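You operate a simulated robot arm through the tools that you are given. There is no shell and no other tool. Be economical: measure what you need, move in short steps, check, and stop when the job is done.

You run a simulated two-armed robot. Do the job below in one go: nothing can be reset, and whatever is moved stays where it is left.

## Task
Pick up the plastic cup that says "3" from the bed of the strap tensioner with one hand, pass it to the other hand and put it on the lower shelf of the blue trolley. Set down upright: plastic cup.

Only the result counts: the job must be done as asked and must still hold three seconds after the hand-in. Knocking over, shifting, dropping, spilling or breaking anything else fails it.

## Robot
Two 6-joint arms with two-finger grippers on one trunk, on a base that drives. Base frame: it is fixed to the floor where the robot stands at the start and does not move with it; the origin is under the middle of the robot, x ahead of it, y to its left, z up. Lengths are in m, angles in rad, forces in N, time in s.
The left shoulder is at the start at [0.06, 0.143, 0.9], the right one opposite. With the tool pointing down near the work surface each hand reaches from about 0.3 to 0.72 m from the robot's upright axis, wherever it stands, measured 20 degrees to its own side. Places, roughly: lower shelf of the blue trolley [1.2, -2.4, 0.3]. Payload 2.45 kg a hand.
The TCP of each hand is the grasp point between the finger pads, 0.026 m short of the fingertips. In the tool frame z runs along the fingers and y along their closing line. The gripper opens to 0.096 m. The gripper's body begins 0.069 m behind the TCP.
Orientation is that of the tool frame in the base frame, as [roll, pitch, yaw] about the fixed x, y, z axes, in that order (R = Rz(yaw) Ry(pitch) Rx(roll)). With the fingers straight down and closing along the base's y, the tool's x points along the base's -x, its y along +y and its z along -z.

## Interface
- The arms move only by the tool send_rows. It takes "left_steps", "right_steps" or both (then of equal length, played together; a hand with none holds still); each is a list of rows, each an object of numbers (a shift or turn left out is 0, a gripper value left out holds the last): "jaw": the finger opening in m, from 0 to 0.096; "x", "y", "z": the shift along the tool's x, y, z in m; "wx", "wy", "wz": the turn, a rotation vector about the tool's x, y, z in rad. In form: [{"jaw": .., "x": .., "y": .., "z": .., "wx": .., "wy": .., "wz": ..}, ...]. A call has 1 to 12 rows; each row is the pose to reach, as a shift and turn from the pose commanded when the call began, along the tool's axes at that moment. Each row takes 0.2 s and may step no farther than 0.05 m and 0.15 rad from the row before; otherwise, or with a gripper value out of range, the whole call is refused. A pose out of reach is approached as far as the arm can. The call stops where the force on the tool passes 40 N (or 10 N more than at its start, if that is more) or the arm is blocked; 0.2 s more then pass. Each finger halts on what it meets, pressing with about 25 N; the grip force reading is that of the motor and also rises with nothing between the fingers. The clock runs only during rows and for 0.2 s after the last one: add rows that repeat a pose to give the fingers time. The reply holds the time, the measured pose of the TCP, the force on the tool along the base axes, the opening and the grip force, in the units named above and with some noise, with the torque about the TCP (base axes, N m) and any sound that the robot's microphone picked up.
- Cameras (640 x 400 px; columns grow to the right, rows downward): "scene" is now at [0.1315, 0.0242, 1.4997]; the picture's right is [0.34, -0.94, -0.00], its down [-0.73, -0.26, -0.63] and it looks along [0.59, 0.21, -0.78] (base axes); focal length 290 px, centre (320, 200). "left" rides on the left gripper at [0.082, -0.003, -0.098] in its tool frame; the picture's right is [0.04, 1.00, 0.00], its down [-0.73, 0.03, -0.68] and it looks along [-0.68, 0.03, 0.73] (tool axes); focal length 256 px, centre (320, 200). "right" rides on the right gripper at [0.082, 0.003, -0.098] in its tool frame; the picture's right is [-0.04, 1.00, 0.00], its down [-0.73, -0.03, -0.68] and it looks along [-0.68, -0.03, 0.73] (tool axes); focal length 256 px, centre (320, 200). There is no depth. A picture from a camera that has moved, and an enlarged one, comes with that camera's place and axes in the base frame and with its lens.
- snapshot(camera): a new picture of that camera. It takes no simulated time.
- move_column(by): slides the trunk up (or, below 0, down) by that many m; the arms and the scene camera ride with it, the base frame stays. It gives what a move gives, with no picture.
- base_move(legs): drives the robot by 1 to 6 legs, each [ahead, turn to the left] in m and rad, along the robot's own axes; the way and the turn of a leg run together, so that a leg with both is an arc; at most 1.5 m and 3.142 rad a leg. The arms and the cameras ride along, it lands a little off, and it stops where it bumps. It gives what a move gives.
- head_to(pan, tilt): turns the head with the scene camera to pan (to the left, within 1.501 rad either way) and tilt (down, from -0.506 to 1.204), counted from straight ahead of the robot. It gives what a move gives.
- enlarge(camera, box): a new picture of the part [left, top, right, bottom] of that camera's present view, enlarged. It takes no simulated time.
- job_done(): hands the job in; it is judged then, once.

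Go step by step. Nothing tells you exact positions but the pictures and the camera data: compare them with the known pose of the tool, close in by small moves and look again before you grip or let go. The budget is 120 turns and 92 pictures, counting those below and the enlarged ones. Unless the task says otherwise, let go and move clear before handing in, and close with one line.

The tools are called by a JSON object that holds its "api" and its "payload". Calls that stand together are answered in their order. send_rows: Moves the arms, as the interface text tells. Its arguments: {"type":"object","properties":{"left_steps":{"type":"array","items":{"type":"object","properties":{"jaw":{"type":"number"},"x":{"type":"number"},"y":{"type":"number"},"z":{"type":"number"},"wx":{"type":"number"},"wy":{"type":"number"},"wz":{"type":"number"}}}},"right_steps":{"type":"array","items":{"type":"object","properties":{"jaw":{"type":"number"},"x":{"type":"number"},"y":{"type":"number"},"z":{"type":"number"},"wx":{"type":"number"},"wy":{"type":"number"},"wz":{"type":"number"}}}}},"required":[]} The other tools are called the same way: move_column (by) slides the trunk up or down; base_move (legs) drives the base; head_to (pan, tilt) turns the head that bears the scene camera; snapshot (camera) takes a picture; enlarge (camera, box) takes an enlarged picture of a part of a camera's view; job_done () hands the job in.

At the start:

```text
t: 0.0
left_eef_pos: [0.3983, 0.3294, 1.0759]
left_ee_rot: [-3.141, 0.001, 3.14]
left_wrist_force: [-0.4, -0.1, 0.1]
left_wrist_torque: [-0.02, -0.01, 0.01]
left_finger_gap: 0.0958
left_grasp_force: 0.1
right_eef_pos: [0.3701, -0.0121, 1.1457]
right_ee_rot: [-3.141, -0.001, 3.14]
right_wrist_force: [-0.4, 0.8, -1.0]
right_wrist_torque: [-0.04, -0.02, -0.01]
right_finger_gap: 0.0959
right_grasp_force: 0.1
trunk travel left (down, up): [-0.525, 0.065]
robot x, y, heading: [-0.0003, 0.0022, 0.001]
head pan, tilt: [0.344, 0.887]
```

scene: 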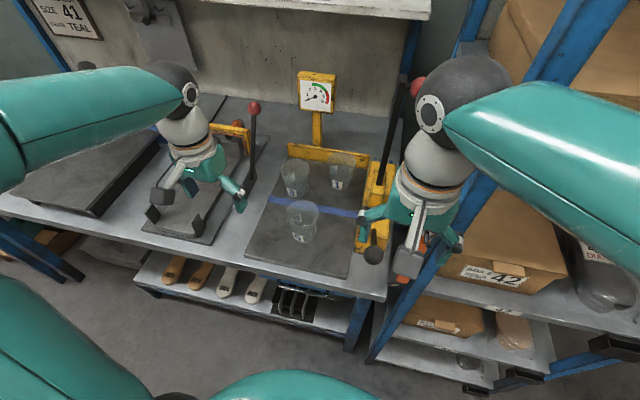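
right: 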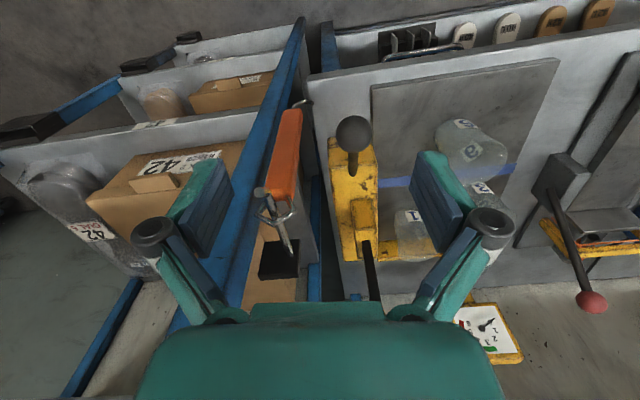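
left: 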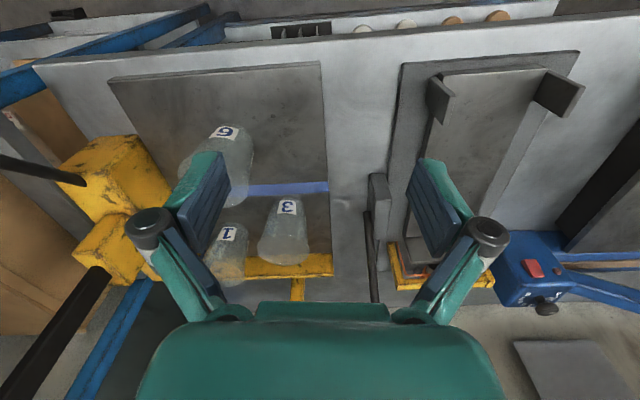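

I see three clear cups on the tensioner bed: "6" nearest, "3" at back left and "1" at back right. I'll enlarge the views to measure them.

{"api": "enlarge", "payload": {"camera": "scene", "box": [230, 130, 390, 280]}}

{"api": "enlarge", "payload": {"camera": "left", "box": [100, 80, 340, 300]}}

```text
2.67 times, centred on (310, 205) of scene
camera zoom: at [0.1315, 0.0242, 1.4997], right [0.34, -0.94, 0.0], down [-0.73, -0.26, -0.63], along [0.59, 0.21, -0.78], focal length 773 px, centre (347, 187)
```

zoom: 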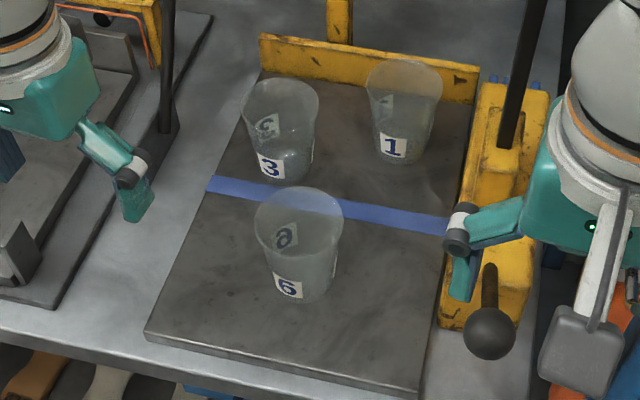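

```text
1.82 times, centred on (220, 190) of left
camera zoom: at [0.3161, 0.3273, 1.1731], right [-0.04, 1.0, 0.0], down [0.73, 0.03, 0.68], along [0.68, 0.03, -0.73], focal length 465 px, centre (502, 218)
```

zoom: 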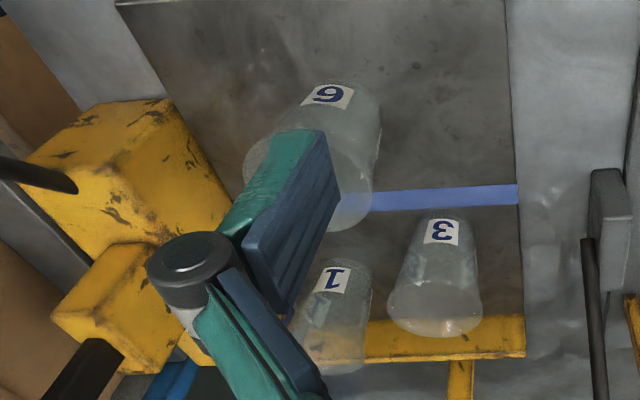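

Cup 3 is at about (0.65, 0.28), with its base near z 0.83 and its rim near z 0.93. Before picking how to hold it, I'll look at the trolley.

{"api": "head_to", "payload": {"pan": -1.1, "tilt": 0.4}}

{"api": "snapshot", "payload": {"camera": "scene"}}

```text
t: 1.6
left_eef_pos: [0.3983, 0.3308, 1.0774]
left_ee_rot: [-3.142, 0.0, 3.14]
left_wrist_force: [-0.6, -0.1, 0.3]
left_wrist_torque: [0.02, -0.02, 0.0]
left_finger_gap: 0.096
left_grasp_force: 0.0
right_eef_pos: [0.3714, -0.0129, 1.1456]
right_ee_rot: [3.141, 0.0, 3.141]
right_wrist_force: [0.9, 0.2, -0.4]
right_wrist_torque: [0.0, 0.01, -0.03]
right_finger_gap: 0.0962
right_grasp_force: 0.0
trunk travel left (down, up): [-0.525, 0.065]
robot x, y, heading: [-0.0009, -0.0018, 0.001]
head pan, tilt: [-1.1, 0.4]
```

```text
86 pictures are left
camera scene: at [0.1018, -0.084, 1.5416], right [-0.89, -0.46, 0.0], down [-0.18, 0.35, -0.92], along [0.42, -0.82, -0.39], focal length 290 px, centre (320, 200)
```

scene: 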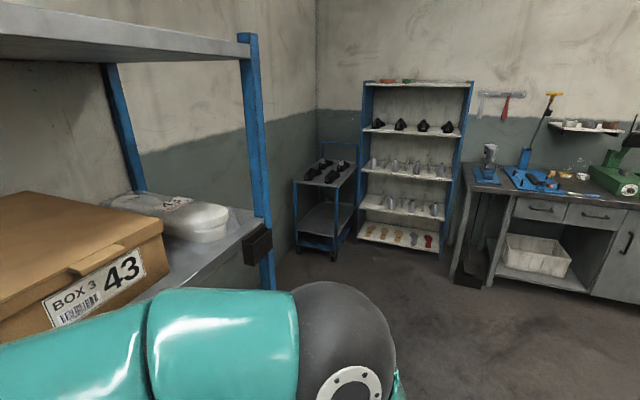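

{"api": "enlarge", "payload": {"camera": "scene", "box": [265, 120, 385, 280]}}

```text
2.50 times, centred on (325, 200) of scene
camera zoom: at [0.1018, -0.084, 1.5416], right [-0.89, -0.46, 0.0], down [-0.18, 0.35, -0.92], along [0.42, -0.82, -0.39], focal length 725 px, centre (308, 200)
```

zoom: 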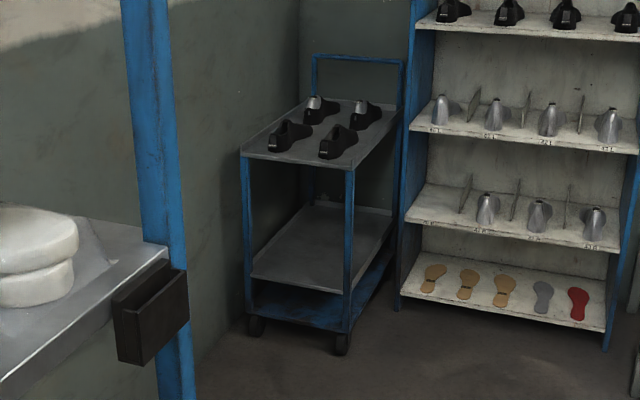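

The lower shelf is open at the front, so I'd rather place the cup with a horizontal right hand. I'll check that the right wrist can roll half a turn, so its camera sits on top when the hand is level.

{"api": "send_rows", "payload": {"right_steps": [{"wz": 0.15}, {"wz": 0.3}, {"wz": 0.45}, {"wz": 0.6}, {"wz": 0.75}, {"wz": 0.9}, {"wz": 1.05}, {"wz": 1.2}, {"wz": 1.35}, {"wz": 1.5}, {"wz": 1.57}]}}

{"api": "head_to", "payload": {"pan": 0.2, "tilt": 0.8}}

{"api": "snapshot", "payload": {"camera": "scene"}}

```text
t: 4.0
left_eef_pos: [0.3972, 0.3309, 1.0763]
left_ee_rot: [3.141, 0.0, 3.139]
left_wrist_force: [0.5, -0.1, 0.3]
left_wrist_torque: [-0.01, -0.02, -0.01]
left_finger_gap: 0.0961
left_grasp_force: 0.0
right_eef_pos: [0.3712, -0.0113, 1.1461]
right_ee_rot: [-3.141, -0.001, 1.569]
right_wrist_force: [0.5, -0.4, 0.9]
right_wrist_torque: [-0.01, -0.01, 0.03]
right_finger_gap: 0.0961
right_grasp_force: 0.1
trunk travel left (down, up): [-0.525, 0.065]
robot x, y, heading: [-0.0015, 0.0019, -0.004]
head pan, tilt: [-1.1, 0.4]
```

```text
t: 5.4
left_eef_pos: [0.3991, 0.3314, 1.0752]
left_ee_rot: [-3.141, 0.0, 3.14]
left_wrist_force: [0.3, 0.2, -0.2]
left_wrist_torque: [0.02, 0.02, 0.0]
left_finger_gap: 0.0959
left_grasp_force: 0.1
right_eef_pos: [0.3706, -0.0124, 1.1443]
right_ee_rot: [-3.141, 0.0, 1.571]
right_wrist_force: [-0.1, 0.6, 0.0]
right_wrist_torque: [0.01, -0.01, 0.0]
right_finger_gap: 0.0959
right_grasp_force: 0.0
trunk travel left (down, up): [-0.525, 0.065]
robot x, y, heading: [0.002, -0.0009, 0.002]
head pan, tilt: [0.201, 0.799]
```

```text
84 pictures are left
camera scene: at [0.1387, 0.0146, 1.5066], right [0.2, -0.98, 0.0], down [-0.7, -0.14, -0.7], along [0.68, 0.14, -0.72], focal length 290 px, centre (320, 200)
```

scene: 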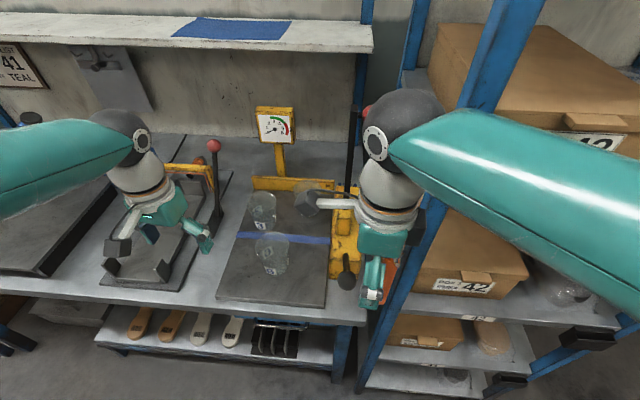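

The right wrist turns freely. I'll turn it a little more and bring the left hand near cup 3, staying high.

{"api": "send_rows", "payload": {"left_steps": [{"x": -0.04, "y": -0.01}, {"x": -0.08, "y": -0.02}, {"x": -0.12, "y": -0.03}, {"x": -0.16, "y": -0.04}, {"x": -0.2, "y": -0.047}, {"x": -0.23, "y": -0.047}], "right_steps": [{"wz": 0.13}, {"wz": 0.26}, {"wz": 0.39}, {"wz": 0.52}, {"wz": 0.65}, {"wz": 0.785}]}}

{"api": "snapshot", "payload": {"camera": "left"}}

{"api": "snapshot", "payload": {"camera": "scene"}}

```text
t: 6.8
left_eef_pos: [0.616, 0.2807, 1.0684]
left_ee_rot: [-3.141, -0.038, 3.123]
left_wrist_force: [-0.3, -0.8, -0.1]
left_wrist_torque: [0.02, 0.0, 0.02]
left_finger_gap: 0.0959
left_grasp_force: 0.0
right_eef_pos: [0.3958, -0.0307, 1.1517]
right_ee_rot: [-3.117, -0.016, 0.848]
right_wrist_force: [6.0, 13.3, -1.9]
right_wrist_torque: [-0.3, 0.31, 0.84]
right_finger_gap: 0.0912
right_grasp_force: 0.1
right hand out of reach, approached as far as the arm can: row 6
trunk travel left (down, up): [-0.525, 0.065]
robot x, y, heading: [0.0021, -0.002, 0.0]
head pan, tilt: [0.201, 0.799]
stopped in row 6 (right hand): the force on the tool passed its limit at 53 N (the readings are from after the stop); the commanded pose is now the measured one
```

```text
83 pictures are left
camera left: at [0.5382, 0.2778, 1.1686], right [-0.02, 1.0, 0.0], down [0.76, 0.02, 0.65], along [0.65, 0.01, -0.76], focal length 256 px, centre (320, 200)
```

left: 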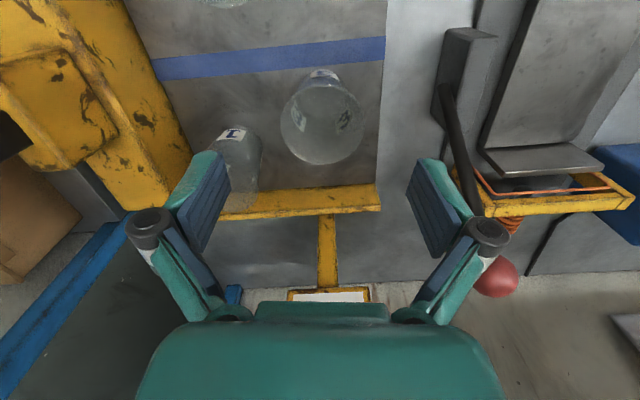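

```text
82 pictures are left
camera scene: at [0.14, 0.0163, 1.5064], right [0.2, -0.98, 0.0], down [-0.7, -0.14, -0.7], along [0.68, 0.14, -0.72], focal length 290 px, centre (320, 200)
```

scene: 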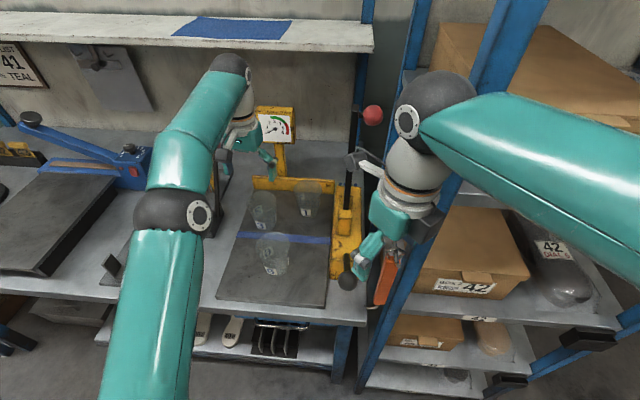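

The right hand touched something while turning. I'll look closely before moving on.

{"api": "enlarge", "payload": {"camera": "scene", "box": [300, 70, 480, 310]}}

{"api": "snapshot", "payload": {"camera": "right"}}

```text
1.67 times, centred on (390, 190) of scene
camera zoom: at [0.14, 0.0163, 1.5064], right [0.2, -0.98, 0.0], down [-0.7, -0.14, -0.7], along [0.68, 0.14, -0.72], focal length 483 px, centre (203, 217)
```

zoom: 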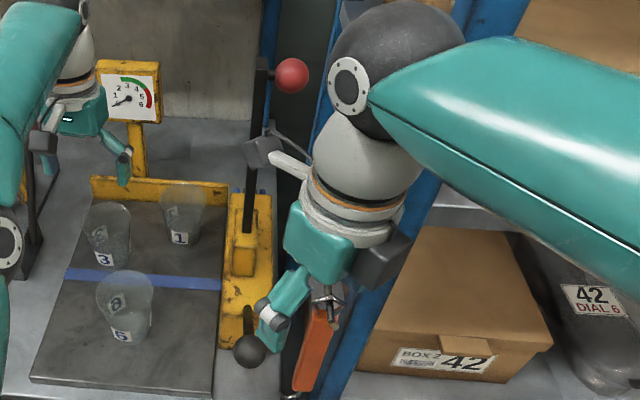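

```text
80 pictures are left
camera right: at [0.4532, 0.0269, 1.2504], right [0.72, -0.69, -0.02], down [-0.5, -0.55, 0.67], along [-0.47, -0.47, -0.74], focal length 256 px, centre (320, 200)
```

right: 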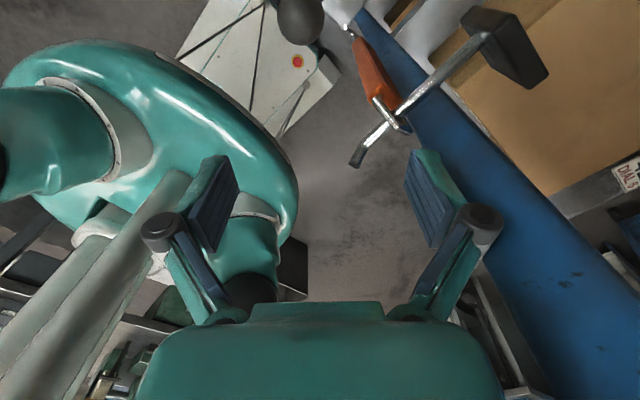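

The right hand probably brushed the hook and post on its right. I'll back it away to the left and rear.

{"api": "send_rows", "payload": {"right_steps": [{"x": 0.01, "y": -0.03}, {"x": 0.0, "y": -0.06}, {"x": -0.02, "y": -0.1}, {"x": -0.02, "y": -0.1}]}}

{"api": "snapshot", "payload": {"camera": "scene"}}

```text
t: 7.8
left_eef_pos: [0.6158, 0.2789, 1.0666]
left_ee_rot: [3.141, -0.043, 3.121]
left_wrist_force: [0.5, -0.1, 0.0]
left_wrist_torque: [-0.02, 0.02, 0.01]
left_finger_gap: 0.0962
left_grasp_force: 0.0
right_eef_pos: [0.3729, -0.0466, 1.1535]
right_ee_rot: [-3.111, -0.014, 0.854]
right_wrist_force: [0.4, 0.3, -0.2]
right_wrist_torque: [0.02, 0.03, -0.01]
right_finger_gap: 0.096
right_grasp_force: 0.1
right hand out of reach, approached as far as the arm can: row 1, 2, 3, 4
trunk travel left (down, up): [-0.525, 0.065]
robot x, y, heading: [0.0032, 0.0023, -0.001]
head pan, tilt: [0.201, 0.799]
```

```text
79 pictures are left
camera scene: at [0.1398, 0.0148, 1.5064], right [0.2, -0.98, 0.0], down [-0.7, -0.14, -0.7], along [0.68, 0.14, -0.72], focal length 290 px, centre (320, 200)
```

scene: 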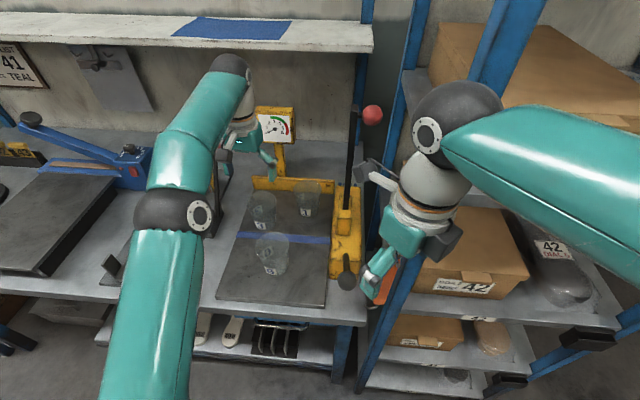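

The wrist is near a joint limit, so I'll turn it partway back. Then I'll test tipping the hand to point left with the camera up.

{"api": "send_rows", "payload": {"right_steps": [{"wz": -0.12, "x": 0.01}, {"wz": -0.24, "x": 0.02}, {"wz": -0.36, "x": 0.03, "y": -0.01}, {"wz": -0.48, "x": 0.04, "y": -0.01}, {"wz": -0.6, "x": 0.055, "y": -0.017}, {"wz": -0.72, "x": 0.065, "y": -0.017}]}}

{"api": "send_rows", "payload": {"right_steps": [{"wy": 0.14}, {"wy": 0.28}, {"wy": 0.42}, {"wy": 0.56}, {"wy": 0.7}, {"wy": 0.84}, {"wy": 0.98}, {"wy": 1.12}, {"wy": 1.26}, {"wy": 1.4}, {"wy": 1.5}, {"wy": 1.57}]}}

{"api": "snapshot", "payload": {"camera": "scene"}}

```text
t: 9.2
left_eef_pos: [0.6164, 0.2778, 1.0674]
left_ee_rot: [3.141, -0.04, 3.122]
left_wrist_force: [0.0, -0.3, 0.4]
left_wrist_torque: [0.02, 0.01, 0.0]
left_finger_gap: 0.0959
left_grasp_force: 0.2
right_eef_pos: [0.404, 0.014, 1.1555]
right_ee_rot: [-3.132, -0.027, 1.567]
right_wrist_force: [0.1, 0.7, -0.6]
right_wrist_torque: [-0.02, -0.04, 0.03]
right_finger_gap: 0.096
right_grasp_force: 0.1
trunk travel left (down, up): [-0.525, 0.065]
robot x, y, heading: [-0.0009, -0.0019, -0.004]
head pan, tilt: [0.201, 0.799]
```

```text
t: 11.8
left_eef_pos: [0.6157, 0.2782, 1.0675]
left_ee_rot: [-3.141, -0.042, 3.123]
left_wrist_force: [0.1, 0.3, -0.5]
left_wrist_torque: [0.01, 0.04, -0.02]
left_finger_gap: 0.096
left_grasp_force: 0.1
right_eef_pos: [0.4033, 0.0127, 1.1576]
right_ee_rot: [-0.293, -1.544, -1.286]
right_wrist_force: [1.0, -0.3, 0.9]
right_wrist_torque: [-0.01, 0.02, -0.03]
right_finger_gap: 0.0961
right_grasp_force: 0.0
trunk travel left (down, up): [-0.525, 0.065]
robot x, y, heading: [-0.0025, 0.0006, 0.002]
head pan, tilt: [0.201, 0.799]
```

```text
78 pictures are left
camera scene: at [0.1395, 0.0146, 1.5065], right [0.2, -0.98, 0.0], down [-0.7, -0.14, -0.7], along [0.68, 0.14, -0.72], focal length 290 px, centre (320, 200)
```

scene: 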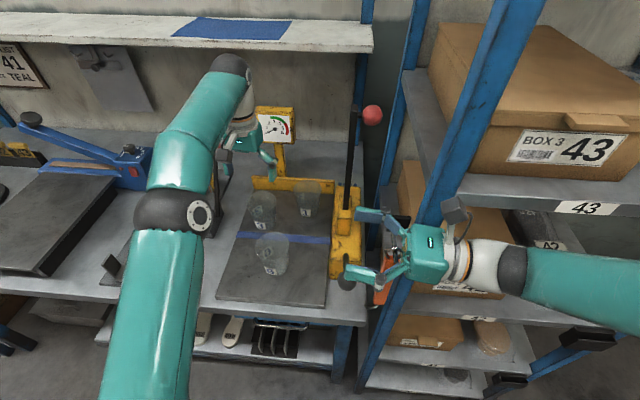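

The hand reaches that pose. Next I'll test whether it can swing to point forward while level.

{"api": "send_rows", "payload": {"right_steps": [{"wx": -0.14, "z": 0.02}, {"wx": -0.28, "z": 0.03}, {"wx": -0.42, "z": 0.04}, {"wx": -0.56, "z": 0.05}, {"wx": -0.7, "z": 0.05}, {"wx": -0.84, "z": 0.05}, {"wx": -0.98, "z": 0.05}, {"wx": -1.12, "z": 0.05}]}}

{"api": "snapshot", "payload": {"camera": "scene"}}

```text
t: 12.2
left_eef_pos: [0.6133, 0.2804, 1.0696]
left_ee_rot: [3.139, -0.039, 3.127]
left_wrist_force: [-0.5, -0.3, 0.3]
left_wrist_torque: [-0.08, -0.05, -0.03]
left_finger_gap: 0.096
left_grasp_force: 0.0
right_eef_pos: [0.4057, 0.0192, 1.158]
right_ee_rot: [-0.272, -1.549, -1.41]
right_wrist_force: [-0.2, -21.1, 0.6]
right_wrist_torque: [-0.92, 0.08, 0.07]
right_finger_gap: 0.0959
right_grasp_force: 0.0
trunk travel left (down, up): [-0.525, 0.065]
robot x, y, heading: [-0.0, 0.0011, -0.004]
head pan, tilt: [0.201, 0.799]
stopped in row 1 (right hand): the force on the tool passed its limit at 51 N (the readings are from after the stop); the commanded pose is now the measured one
```

```text
77 pictures are left
camera scene: at [0.1375, 0.0129, 1.5067], right [0.2, -0.98, 0.0], down [-0.7, -0.14, -0.7], along [0.68, 0.14, -0.72], focal length 290 px, centre (320, 200)
```

scene: 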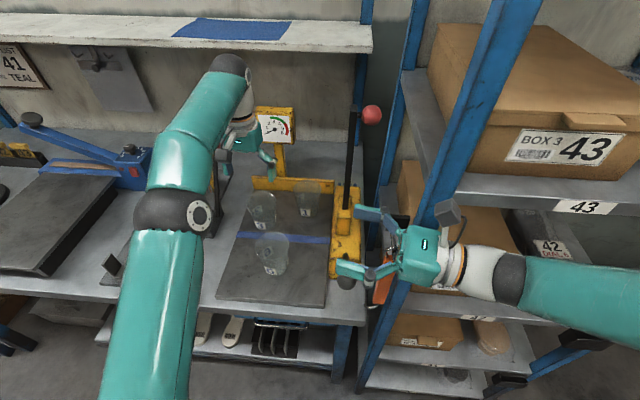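

{"api": "enlarge", "payload": {"camera": "scene", "box": [320, 170, 480, 310]}}

{"api": "snapshot", "payload": {"camera": "right"}}

```text
2.86 times, centred on (400, 240) of scene
camera zoom: at [0.1375, 0.0129, 1.5067], right [0.2, -0.98, 0.0], down [-0.7, -0.14, -0.7], along [0.68, 0.14, -0.72], focal length 828 px, centre (91, 86)
```

zoom: 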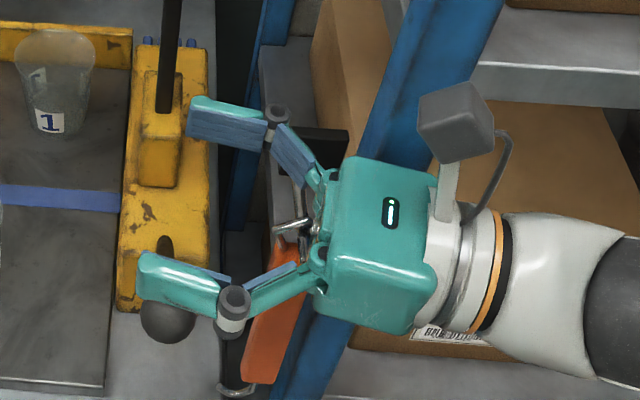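

```text
75 pictures are left
camera right: at [0.3992, -0.0792, 1.2359], right [0.99, -0.11, -0.05], down [-0.11, -0.66, -0.75], along [0.05, 0.75, -0.66], focal length 256 px, centre (320, 200)
```

right: 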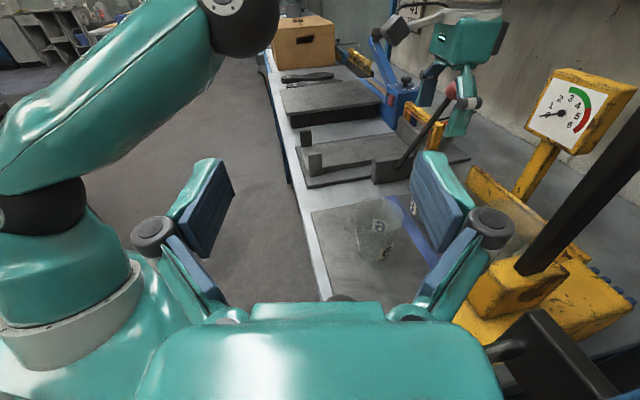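

The palm is pressing on the hook that holds the orange tool. I'll back off 1–2 cm, rise well clear and look again.

{"api": "send_rows", "payload": {"right_steps": [{"z": -0.015}, {"z": -0.02, "x": 0.03}, {"z": -0.02, "x": 0.07}, {"z": -0.02, "x": 0.1}, {"z": -0.02, "x": 0.12}, {"z": -0.02, "x": 0.12}]}}

{"api": "enlarge", "payload": {"camera": "scene", "box": [320, 150, 480, 310]}}

{"api": "snapshot", "payload": {"camera": "left"}}

```text
t: 13.6
left_eef_pos: [0.6156, 0.2799, 1.0679]
left_ee_rot: [3.141, -0.039, 3.126]
left_wrist_force: [-0.3, -0.4, 0.4]
left_wrist_torque: [-0.02, 0.02, 0.0]
left_finger_gap: 0.0958
left_grasp_force: 0.1
right_eef_pos: [0.4046, -0.0017, 1.2759]
right_ee_rot: [-0.338, -1.55, -1.338]
right_wrist_force: [0.0, -0.6, -0.1]
right_wrist_torque: [0.0, 0.0, -0.03]
right_finger_gap: 0.0958
right_grasp_force: 0.1
trunk travel left (down, up): [-0.525, 0.065]
robot x, y, heading: [-0.0, -0.0, 0.004]
head pan, tilt: [0.201, 0.799]
```

```text
2.50 times, centred on (400, 230) of scene
camera zoom: at [0.1392, 0.0147, 1.5065], right [0.2, -0.98, 0.0], down [-0.7, -0.14, -0.7], along [0.68, 0.14, -0.72], focal length 725 px, centre (120, 125)
```

zoom: 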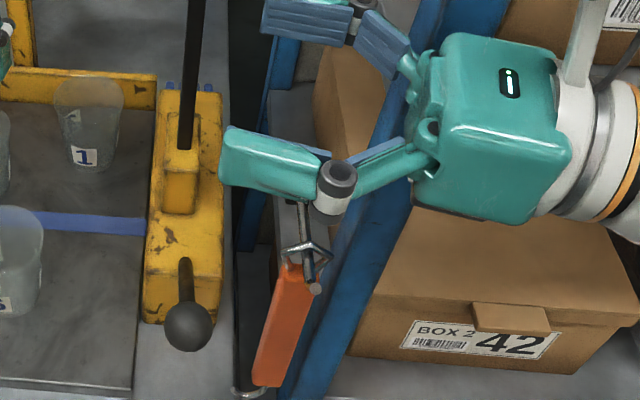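

```text
73 pictures are left
camera left: at [0.5376, 0.277, 1.1686], right [-0.02, 1.0, 0.0], down [0.76, 0.02, 0.65], along [0.65, 0.02, -0.76], focal length 256 px, centre (320, 200)
```

left: 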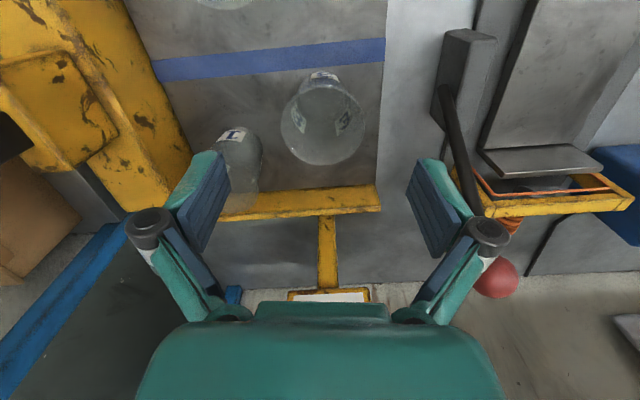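

I'm clear, and the orange tool still hangs in place. I'll test the forward swing at this height while moving left, away from the post.

{"api": "send_rows", "payload": {"right_steps": [{"z": 0.04}, {"z": 0.08}, {"wx": -0.14, "z": 0.1}, {"wx": -0.28, "z": 0.1}, {"wx": -0.42, "z": 0.1}, {"wx": -0.56, "z": 0.1}, {"wx": -0.7, "z": 0.1}, {"wx": -0.84, "z": 0.1}, {"wx": -0.98, "z": 0.1}, {"wx": -1.12, "z": 0.1}]}}

{"api": "snapshot", "payload": {"camera": "scene"}}

```text
t: 15.8
left_eef_pos: [0.6141, 0.2798, 1.0679]
left_ee_rot: [-3.141, -0.042, 3.123]
left_wrist_force: [0.1, 0.3, -0.4]
left_wrist_torque: [-0.01, 0.0, 0.02]
left_finger_gap: 0.0963
left_grasp_force: 0.2
right_eef_pos: [0.4304, 0.0812, 1.2792]
right_ee_rot: [-0.963, -1.549, -1.33]
right_wrist_force: [0.3, 0.1, 0.3]
right_wrist_torque: [0.01, 0.01, 0.0]
right_finger_gap: 0.0961
right_grasp_force: 0.1
right hand out of reach, approached as far as the arm can: row 7, 8, 9, 10
trunk travel left (down, up): [-0.525, 0.065]
robot x, y, heading: [0.0042, 0.0025, 0.0]
head pan, tilt: [0.201, 0.799]
```

```text
72 pictures are left
camera scene: at [0.1389, 0.0146, 1.5065], right [0.2, -0.98, 0.0], down [-0.7, -0.14, -0.7], along [0.68, 0.14, -0.72], focal length 290 px, centre (320, 200)
```

scene: 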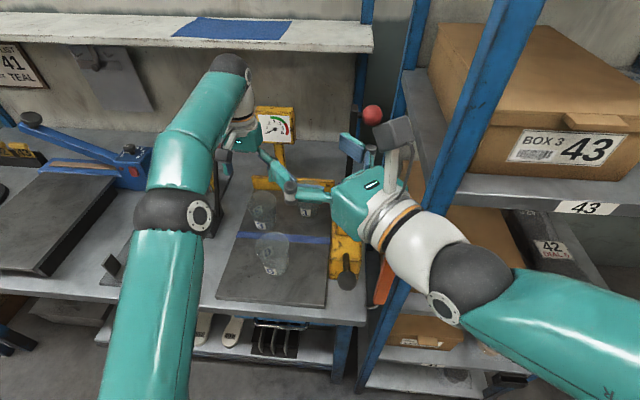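

The level flip is limited by the wrist. A better plan is to use the right hand unflipped, tilted about 35° below level, and grip the cup low. I'll undo the flip in steps.

{"api": "send_rows", "payload": {"right_steps": [{"wx": 0.14}, {"wx": 0.28}, {"wx": 0.42}, {"wx": 0.56}]}}

```text
t: 16.8
left_eef_pos: [0.6152, 0.2786, 1.0677]
left_ee_rot: [3.141, -0.043, 3.125]
left_wrist_force: [0.3, -0.1, -0.1]
left_wrist_torque: [-0.01, 0.02, 0.01]
left_finger_gap: 0.096
left_grasp_force: 0.2
right_eef_pos: [0.4318, 0.0811, 1.2783]
right_ee_rot: [-0.475, -1.548, -1.255]
right_wrist_force: [0.8, 0.5, 0.5]
right_wrist_torque: [0.02, -0.01, 0.03]
right_finger_gap: 0.096
right_grasp_force: 0.3
trunk travel left (down, up): [-0.525, 0.065]
robot x, y, heading: [0.0022, -0.0029, 0.004]
head pan, tilt: [0.201, 0.799]
```

{"api": "send_rows", "payload": {"right_steps": [{"wy": -0.14}, {"wy": -0.28}, {"wy": -0.42}, {"wy": -0.56}, {"wy": -0.7}, {"wy": -0.84}, {"wy": -0.98}, {"wy": -1.12}, {"wy": -1.26}, {"wy": -1.4}, {"wy": -1.53}]}}

{"api": "send_rows", "payload": {"right_steps": [{"wz": -0.14}, {"wz": -0.28}, {"wz": -0.42}, {"wz": -0.56}, {"wz": -0.7}, {"wz": -0.84}, {"wz": -0.98}, {"wz": -1.12}, {"wz": -1.26}, {"wz": -1.4}]}}

```text
t: 19.2
left_eef_pos: [0.6156, 0.2803, 1.0684]
left_ee_rot: [-3.14, -0.043, 3.125]
left_wrist_force: [0.0, 0.4, -0.3]
left_wrist_torque: [-0.01, 0.03, 0.0]
left_finger_gap: 0.0958
left_grasp_force: 0.1
right_eef_pos: [0.4333, 0.0548, 1.2584]
right_ee_rot: [-3.126, -0.07, 1.36]
right_wrist_force: [-0.2, -0.4, -0.3]
right_wrist_torque: [0.0, 0.05, -0.03]
right_finger_gap: 0.0959
right_grasp_force: 0.0
right hand out of reach, approached as far as the arm can: row 11
trunk travel left (down, up): [-0.525, 0.065]
robot x, y, heading: [0.002, -0.0002, -0.001]
head pan, tilt: [0.201, 0.799]
```

```text
t: 21.4
left_eef_pos: [0.6154, 0.2797, 1.0683]
left_ee_rot: [-3.141, -0.043, 3.123]
left_wrist_force: [-0.9, 0.1, 0.1]
left_wrist_torque: [-0.01, 0.0, -0.04]
left_finger_gap: 0.0958
left_grasp_force: 0.1
right_eef_pos: [0.4321, 0.0546, 1.2593]
right_ee_rot: [3.074, -0.026, 2.766]
right_wrist_force: [-0.6, 0.8, 0.1]
right_wrist_torque: [-0.03, 0.0, -0.01]
right_finger_gap: 0.0959
right_grasp_force: 0.0
trunk travel left (down, up): [-0.525, 0.065]
robot x, y, heading: [-0.0006, 0.0007, -0.004]
head pan, tilt: [0.201, 0.799]
```

{"api": "send_rows", "payload": {"right_steps": [{"wz": -0.14}, {"wz": -0.28}, {"wz": -0.42}, {"wz": -0.55}, {"wz": -0.64}]}}

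{"api": "send_rows", "payload": {"right_steps": [{"wy": -0.14}, {"wy": -0.28}, {"wy": -0.42}, {"wy": -0.56}, {"wy": -0.7}, {"wy": -0.84}, {"wy": -0.96}]}}

{"api": "snapshot", "payload": {"camera": "scene"}}

```text
t: 22.6
left_eef_pos: [0.6144, 0.2792, 1.0676]
left_ee_rot: [-3.141, -0.04, 3.124]
left_wrist_force: [-0.7, 0.4, -0.4]
left_wrist_torque: [0.02, 0.01, 0.0]
left_finger_gap: 0.0959
left_grasp_force: 0.0
right_eef_pos: [0.4318, 0.0538, 1.2583]
right_ee_rot: [3.071, 0.017, -2.881]
right_wrist_force: [-0.8, 0.0, 1.2]
right_wrist_torque: [0.03, 0.02, -0.01]
right_finger_gap: 0.0962
right_grasp_force: 0.0
trunk travel left (down, up): [-0.525, 0.065]
robot x, y, heading: [0.0001, -0.0021, 0.004]
head pan, tilt: [0.201, 0.799]
```

```text
t: 24.2
left_eef_pos: [0.6159, 0.2791, 1.0665]
left_ee_rot: [3.141, -0.042, 3.124]
left_wrist_force: [-0.1, -0.3, 0.0]
left_wrist_torque: [0.0, 0.0, 0.01]
left_finger_gap: 0.0962
left_grasp_force: 0.2
right_eef_pos: [0.4187, 0.0733, 1.2586]
right_ee_rot: [3.036, 0.981, -2.922]
right_wrist_force: [-0.4, -0.6, 0.4]
right_wrist_torque: [0.01, 0.01, 0.0]
right_finger_gap: 0.0957
right_grasp_force: 0.0
trunk travel left (down, up): [-0.525, 0.065]
robot x, y, heading: [-0.0006, -0.0002, 0.004]
head pan, tilt: [0.201, 0.799]
```

```text
71 pictures are left
camera scene: at [0.1389, 0.0145, 1.5065], right [0.2, -0.98, 0.0], down [-0.7, -0.14, -0.7], along [0.68, 0.14, -0.72], focal length 290 px, centre (320, 200)
```

scene: 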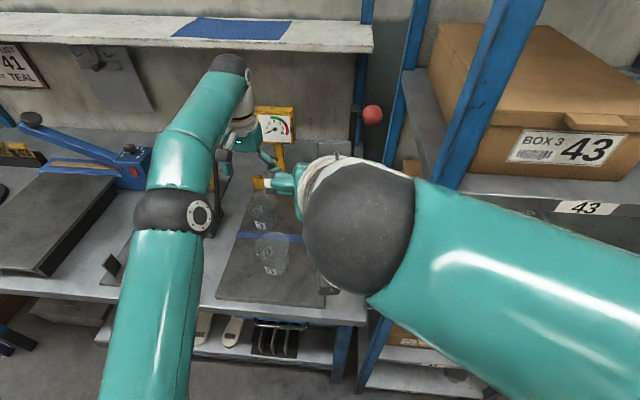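

The right hand holds the tilted pose. Triangulating again puts cup 3's rim centre at about (0.641, 0.280, 0.932). I'll straighten and centre the left hand over it, and level the right hand's roll.

{"api": "send_rows", "payload": {"left_steps": [{"x": -0.013, "wy": -0.042, "wz": -0.017}, {"x": -0.026, "y": 0.001, "wy": -0.042, "wz": -0.017}, {"x": -0.026, "y": 0.001, "wy": -0.042, "wz": -0.017}], "right_steps": [{"wx": 0.05}, {"wx": 0.105}, {"wx": 0.105}]}}

{"api": "snapshot", "payload": {"camera": "left"}}

```text
t: 25.0
left_eef_pos: [0.6293, 0.2793, 1.0648]
left_ee_rot: [3.14, 0.002, 3.14]
left_wrist_force: [-0.8, 0.4, -0.1]
left_wrist_torque: [0.01, -0.02, 0.02]
left_finger_gap: 0.0958
left_grasp_force: 0.0
left hand out of reach, approached as far as the arm can: row 2, 3
right_eef_pos: [0.4183, 0.0737, 1.2589]
right_ee_rot: [3.14, 0.978, -2.924]
right_wrist_force: [0.4, -0.3, 0.9]
right_wrist_torque: [0.01, 0.01, 0.03]
right_finger_gap: 0.0956
right_grasp_force: 0.1
trunk travel left (down, up): [-0.525, 0.065]
robot x, y, heading: [0.0025, -0.0008, 0.003]
head pan, tilt: [0.201, 0.799]
```

```text
70 pictures are left
camera left: at [0.5486, 0.2744, 1.162], right [-0.04, 1.0, 0.0], down [0.73, 0.03, 0.68], along [0.68, 0.03, -0.73], focal length 256 px, centre (320, 200)
```

left: 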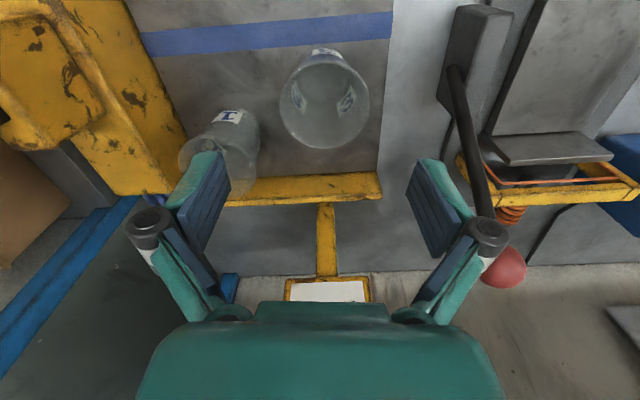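

Cup 3 is now at about (0.640, 0.2815), and the arm is just short of reach at this height. I'll go lower, still above the rim, where it should reach further.

{"api": "send_rows", "payload": {"left_steps": [{"z": 0.03, "y": 0.002}, {"z": 0.06, "y": 0.002}, {"z": 0.07, "y": 0.002, "x": -0.011}, {"z": 0.07, "y": 0.002, "x": -0.011}]}}

{"api": "snapshot", "payload": {"camera": "left"}}

```text
t: 26.0
left_eef_pos: [0.6409, 0.2803, 0.9949]
left_ee_rot: [3.141, 0.001, -3.141]
left_wrist_force: [-0.1, 0.1, 0.2]
left_wrist_torque: [0.01, 0.02, 0.02]
left_finger_gap: 0.0958
left_grasp_force: 0.1
right_eef_pos: [0.4187, 0.0734, 1.2578]
right_ee_rot: [-3.14, 0.978, -2.922]
right_wrist_force: [-0.9, -0.5, 0.1]
right_wrist_torque: [0.01, 0.0, 0.0]
right_finger_gap: 0.0961
right_grasp_force: 0.1
trunk travel left (down, up): [-0.525, 0.065]
robot x, y, heading: [0.0011, -0.0013, -0.004]
head pan, tilt: [0.201, 0.799]
```

```text
69 pictures are left
camera left: at [0.5597, 0.2768, 1.0922], right [-0.04, 1.0, 0.0], down [0.73, 0.03, 0.68], along [0.68, 0.03, -0.73], focal length 256 px, centre (320, 200)
```

left: 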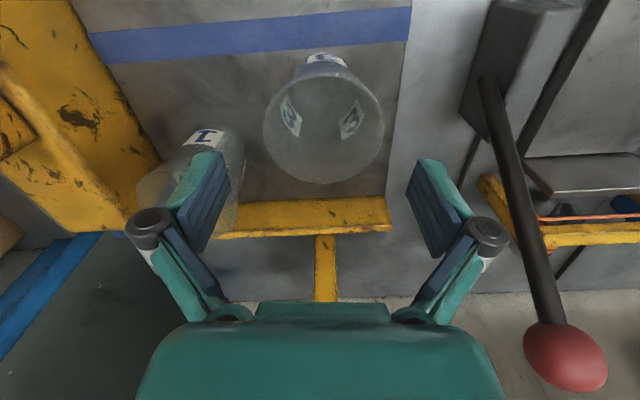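

The rim centre is at about (0.639, 0.283, 0.935). I'll shift 2.7 mm left and lower in short steps to z about 0.915.

{"api": "send_rows", "payload": {"left_steps": [{"y": 0.0027, "z": 0.02, "x": 0.001}, {"y": 0.0027, "z": 0.04, "x": 0.001}, {"y": 0.0027, "z": 0.06, "x": 0.001}, {"y": 0.0027, "z": 0.08, "x": 0.001}]}}

{"api": "snapshot", "payload": {"camera": "left"}}

{"api": "enlarge", "payload": {"camera": "scene", "box": [200, 120, 360, 300]}}

```text
t: 27.0
left_eef_pos: [0.6393, 0.2832, 0.9142]
left_ee_rot: [3.14, 0.001, 3.138]
left_wrist_force: [0.0, 0.0, 1.1]
left_wrist_torque: [-0.05, 0.04, 0.02]
left_finger_gap: 0.096
left_grasp_force: 0.0
right_eef_pos: [0.4196, 0.0743, 1.2587]
right_ee_rot: [-3.141, 0.979, -2.922]
right_wrist_force: [1.1, 0.4, -0.7]
right_wrist_torque: [-0.04, -0.01, -0.03]
right_finger_gap: 0.0959
right_grasp_force: 0.2
trunk travel left (down, up): [-0.525, 0.065]
robot x, y, heading: [0.0003, 0.0013, 0.003]
head pan, tilt: [0.201, 0.799]
```

```text
68 pictures are left
camera left: at [0.5579, 0.2785, 1.0112], right [-0.04, 1.0, 0.0], down [0.73, 0.03, 0.68], along [0.68, 0.03, -0.73], focal length 256 px, centre (320, 200)
```

left: 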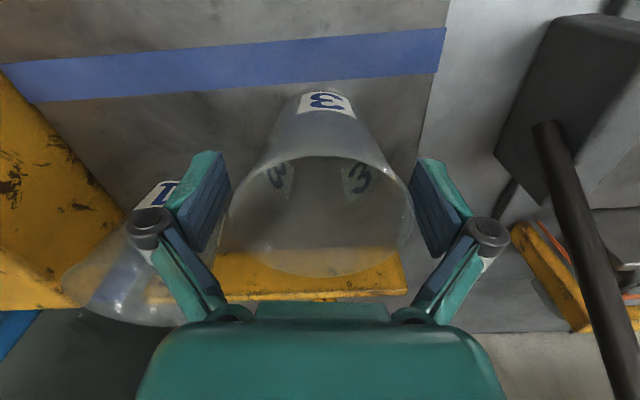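

```text
2.22 times, centred on (280, 210) of scene
camera zoom: at [0.1393, 0.0147, 1.5065], right [0.2, -0.98, 0.0], down [-0.7, -0.14, -0.7], along [0.68, 0.14, -0.72], focal length 644 px, centre (409, 178)
```

zoom: 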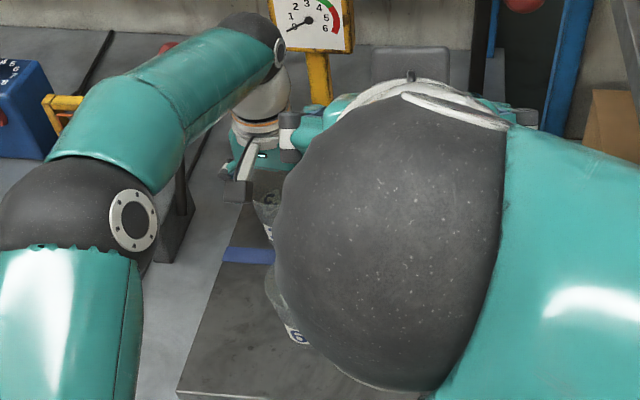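

The cup sits centred between the fingers. I'll close on it.

{"api": "send_rows", "payload": {"left_steps": [{"jaw": 0.085}, {"jaw": 0.07}, {"jaw": 0.06}, {"jaw": 0.05}, {"jaw": 0.05}]}}

{"api": "snapshot", "payload": {"camera": "left"}}

```text
t: 28.2
left_eef_pos: [0.6388, 0.2817, 0.9141]
left_ee_rot: [3.14, 0.003, -3.141]
left_wrist_force: [0.0, -0.2, 1.4]
left_wrist_torque: [0.03, -0.03, 0.01]
left_finger_gap: 0.0782
left_grasp_force: 14.4
right_eef_pos: [0.4188, 0.0732, 1.2579]
right_ee_rot: [3.141, 0.977, -2.92]
right_wrist_force: [-0.1, 0.9, -0.3]
right_wrist_torque: [0.02, 0.01, 0.0]
right_finger_gap: 0.0959
right_grasp_force: 0.2
trunk travel left (down, up): [-0.525, 0.065]
robot x, y, heading: [-0.0012, -0.0033, -0.001]
head pan, tilt: [0.201, 0.799]
```

```text
66 pictures are left
camera left: at [0.5577, 0.2785, 1.0118], right [-0.04, 1.0, 0.0], down [0.73, 0.03, 0.68], along [0.68, 0.03, -0.73], focal length 256 px, centre (320, 200)
```

left: 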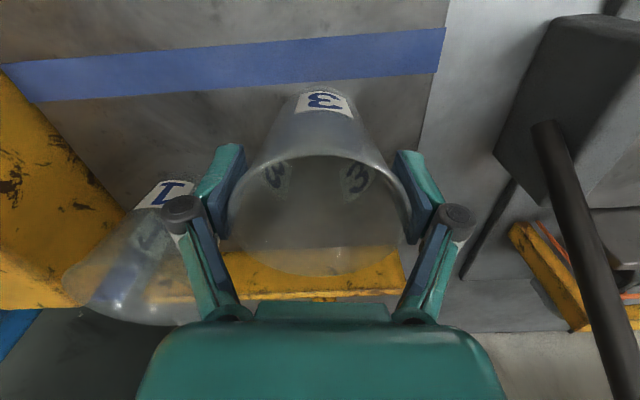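

Cup 3 is gripped. I'll lift it straight up, easing back slightly once it's high.

{"api": "send_rows", "payload": {"left_steps": [{"z": -0.02}, {"z": -0.04}, {"z": -0.07}, {"z": -0.1}, {"z": -0.13, "x": 0.005}, {"z": -0.16, "x": 0.03}, {"z": -0.17, "x": 0.07}, {"z": -0.17, "x": 0.1}]}}

{"api": "snapshot", "payload": {"camera": "left"}}

{"api": "snapshot", "payload": {"camera": "right"}}

{"api": "snapshot", "payload": {"camera": "scene"}}

```text
t: 30.0
left_eef_pos: [0.5389, 0.2842, 1.0861]
left_ee_rot: [3.141, 0.002, -3.14]
left_wrist_force: [0.0, 0.0, -0.1]
left_wrist_torque: [-0.01, -0.01, 0.03]
left_finger_gap: 0.0787
left_grasp_force: 14.4
right_eef_pos: [0.4181, 0.0734, 1.2586]
right_ee_rot: [3.141, 0.977, -2.92]
right_wrist_force: [-0.7, -0.2, 0.1]
right_wrist_torque: [-0.02, -0.01, -0.03]
right_finger_gap: 0.0957
right_grasp_force: 0.1
trunk travel left (down, up): [-0.525, 0.065]
robot x, y, heading: [0.0004, 0.0006, -0.002]
head pan, tilt: [0.201, 0.799]
```

```text
65 pictures are left
camera left: at [0.4573, 0.2797, 1.1827], right [-0.04, 1.0, 0.0], down [0.73, 0.03, 0.68], along [0.68, 0.03, -0.73], focal length 256 px, centre (320, 200)
```

left: 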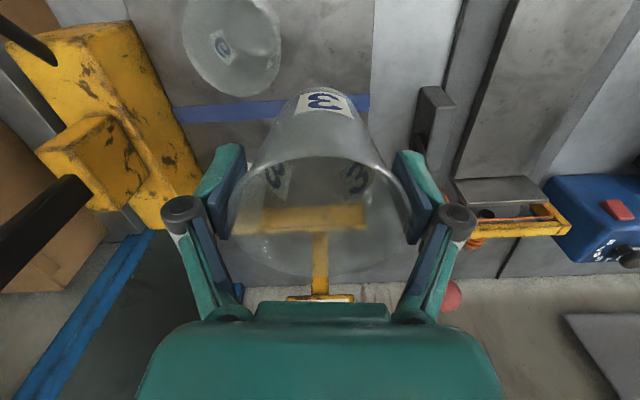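

```text
64 pictures are left
camera right: at [0.2931, 0.0503, 1.2449], right [-0.2, 0.98, 0.03], down [-0.14, -0.06, 0.99], along [0.97, 0.19, 0.15], focal length 256 px, centre (320, 200)
```

right: 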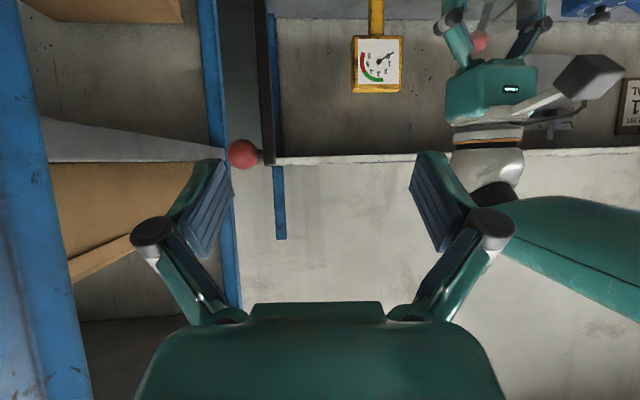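

```text
63 pictures are left
camera scene: at [0.1379, 0.0146, 1.5066], right [0.2, -0.98, 0.0], down [-0.7, -0.14, -0.7], along [0.68, 0.14, -0.72], focal length 290 px, centre (320, 200)
```

scene: 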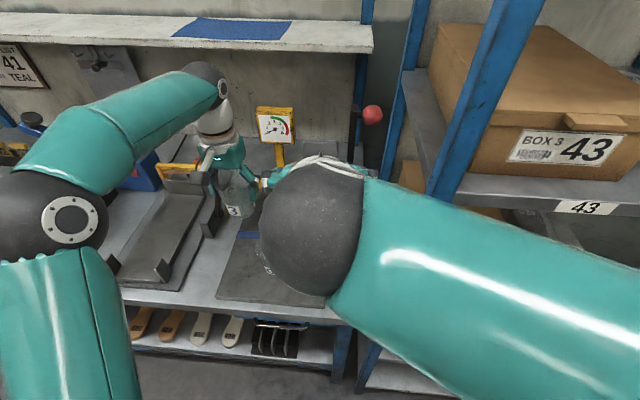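

Cup 3 is lifted cleanly. Before the handover I want to back away from the table, so I'll check the floor on both sides.

{"api": "head_to", "payload": {"pan": 1.5, "tilt": 0.6}}

{"api": "snapshot", "payload": {"camera": "scene"}}

{"api": "head_to", "payload": {"pan": -1.5, "tilt": 0.5}}

{"api": "snapshot", "payload": {"camera": "scene"}}

```text
t: 31.5
left_eef_pos: [0.5411, 0.2848, 1.0844]
left_ee_rot: [-3.141, 0.0, -3.141]
left_wrist_force: [-0.5, 0.1, -0.1]
left_wrist_torque: [0.0, 0.01, 0.01]
left_finger_gap: 0.0785
left_grasp_force: 13.8
right_eef_pos: [0.4189, 0.0738, 1.2579]
right_ee_rot: [-3.141, 0.978, -2.92]
right_wrist_force: [-0.7, 0.3, 0.0]
right_wrist_torque: [0.01, 0.02, 0.01]
right_finger_gap: 0.096
right_grasp_force: 0.1
trunk travel left (down, up): [-0.525, 0.065]
robot x, y, heading: [0.0005, 0.0009, -0.002]
head pan, tilt: [1.499, 0.6]
```

```text
62 pictures are left
camera scene: at [0.0662, 0.0867, 1.5234], right [1.0, -0.07, 0.0], down [-0.04, -0.56, -0.82], along [0.06, 0.82, -0.57], focal length 290 px, centre (320, 200)
```

scene: 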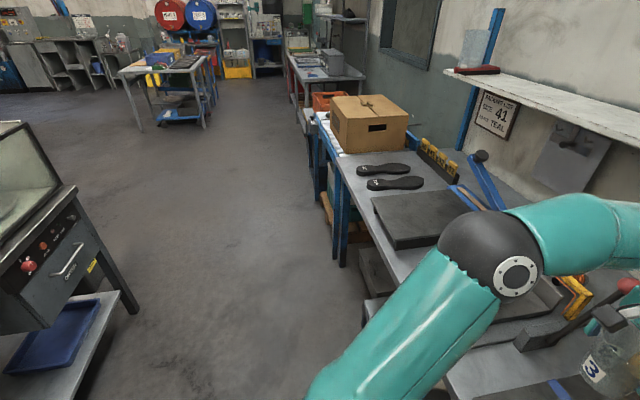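

```text
t: 34.1
left_eef_pos: [0.5401, 0.2837, 1.0858]
left_ee_rot: [3.141, 0.0, -3.142]
left_wrist_force: [-0.6, 0.0, -0.3]
left_wrist_torque: [-0.02, 0.0, 0.01]
left_finger_gap: 0.0784
left_grasp_force: 14.4
right_eef_pos: [0.4185, 0.0735, 1.258]
right_ee_rot: [3.141, 0.978, -2.921]
right_wrist_force: [0.2, 0.5, 0.2]
right_wrist_torque: [0.05, -0.02, -0.02]
right_finger_gap: 0.096
right_grasp_force: 0.0
trunk travel left (down, up): [-0.525, 0.065]
robot x, y, heading: [0.0011, -0.0058, -0.005]
head pan, tilt: [-1.499, 0.499]
```

```text
61 pictures are left
camera scene: at [0.0665, -0.0922, 1.5325], right [-1.0, -0.07, 0.0], down [-0.04, 0.48, -0.88], along [0.06, -0.88, -0.48], focal length 290 px, centre (320, 200)
```

scene: 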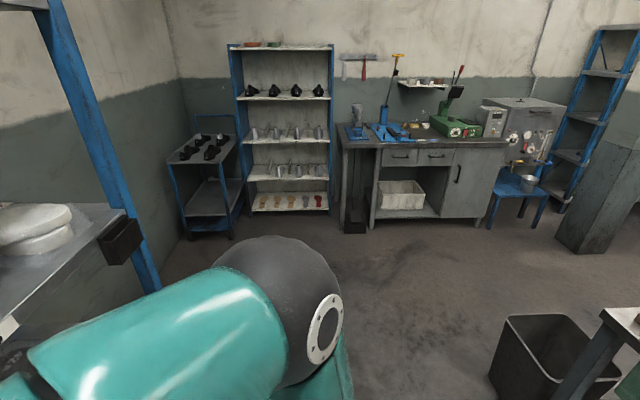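

There's clear floor close behind. I'll back off 0.35 m and turn the head back to watch the hands.

{"api": "base_move", "payload": {"legs": [[-0.35, 0]]}}

{"api": "head_to", "payload": {"pan": 0.3, "tilt": 0.75}}

{"api": "snapshot", "payload": {"camera": "scene"}}

```text
t: 36.4
left_eef_pos: [0.1893, 0.2865, 1.0856]
left_ee_rot: [-3.141, 0.002, -3.136]
left_wrist_force: [-0.1, 0.4, -0.2]
left_wrist_torque: [-0.02, -0.03, -0.01]
left_finger_gap: 0.0784
left_grasp_force: 14.2
right_eef_pos: [0.0692, 0.0757, 1.2576]
right_ee_rot: [3.141, 0.978, -2.914]
right_wrist_force: [0.2, -0.2, -0.4]
right_wrist_torque: [-0.03, -0.02, -0.01]
right_finger_gap: 0.0963
right_grasp_force: 0.0
trunk travel left (down, up): [-0.525, 0.065]
robot x, y, heading: [-0.3467, -0.0015, 0.008]
head pan, tilt: [-1.499, 0.499]
```

```text
t: 38.1
left_eef_pos: [0.1898, 0.2862, 1.0852]
left_ee_rot: [3.142, 0.0, -3.135]
left_wrist_force: [0.5, 0.2, -0.4]
left_wrist_torque: [0.0, -0.01, 0.03]
left_finger_gap: 0.0786
left_grasp_force: 13.9
right_eef_pos: [0.0708, 0.0759, 1.2584]
right_ee_rot: [-3.141, 0.979, -2.915]
right_wrist_force: [0.2, 0.1, -0.1]
right_wrist_torque: [0.0, 0.01, -0.01]
right_finger_gap: 0.096
right_grasp_force: 0.2
trunk travel left (down, up): [-0.525, 0.065]
robot x, y, heading: [-0.354, -0.0013, 0.007]
head pan, tilt: [0.3, 0.75]
```

```text
60 pictures are left
camera scene: at [-0.2091, 0.0232, 1.5105], right [0.3, -0.95, 0.0], down [-0.65, -0.21, -0.73], along [0.7, 0.22, -0.68], focal length 290 px, centre (320, 200)
```

scene: 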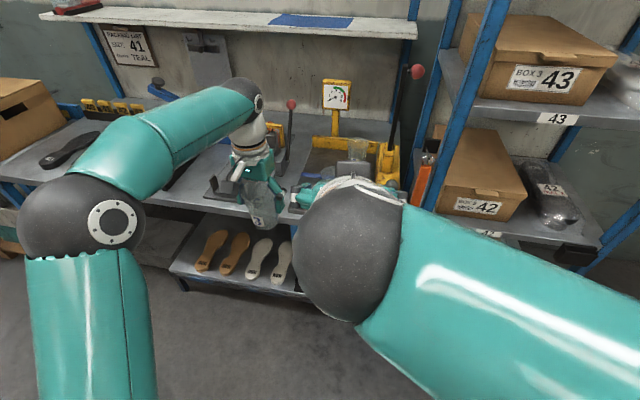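

The next question is how much wall is free below the left fingers. I'll enlarge to measure the cup.

{"api": "enlarge", "payload": {"camera": "scene", "box": [210, 140, 330, 240]}}

```text
4.00 times, centred on (270, 190) of scene
camera zoom: at [-0.2091, 0.0232, 1.5105], right [0.3, -0.95, 0.0], down [-0.65, -0.21, -0.73], along [0.7, 0.22, -0.68], focal length 1160 px, centre (520, 240)
```

zoom: 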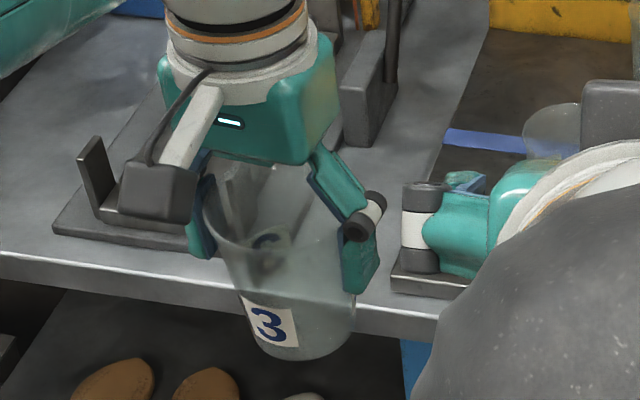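

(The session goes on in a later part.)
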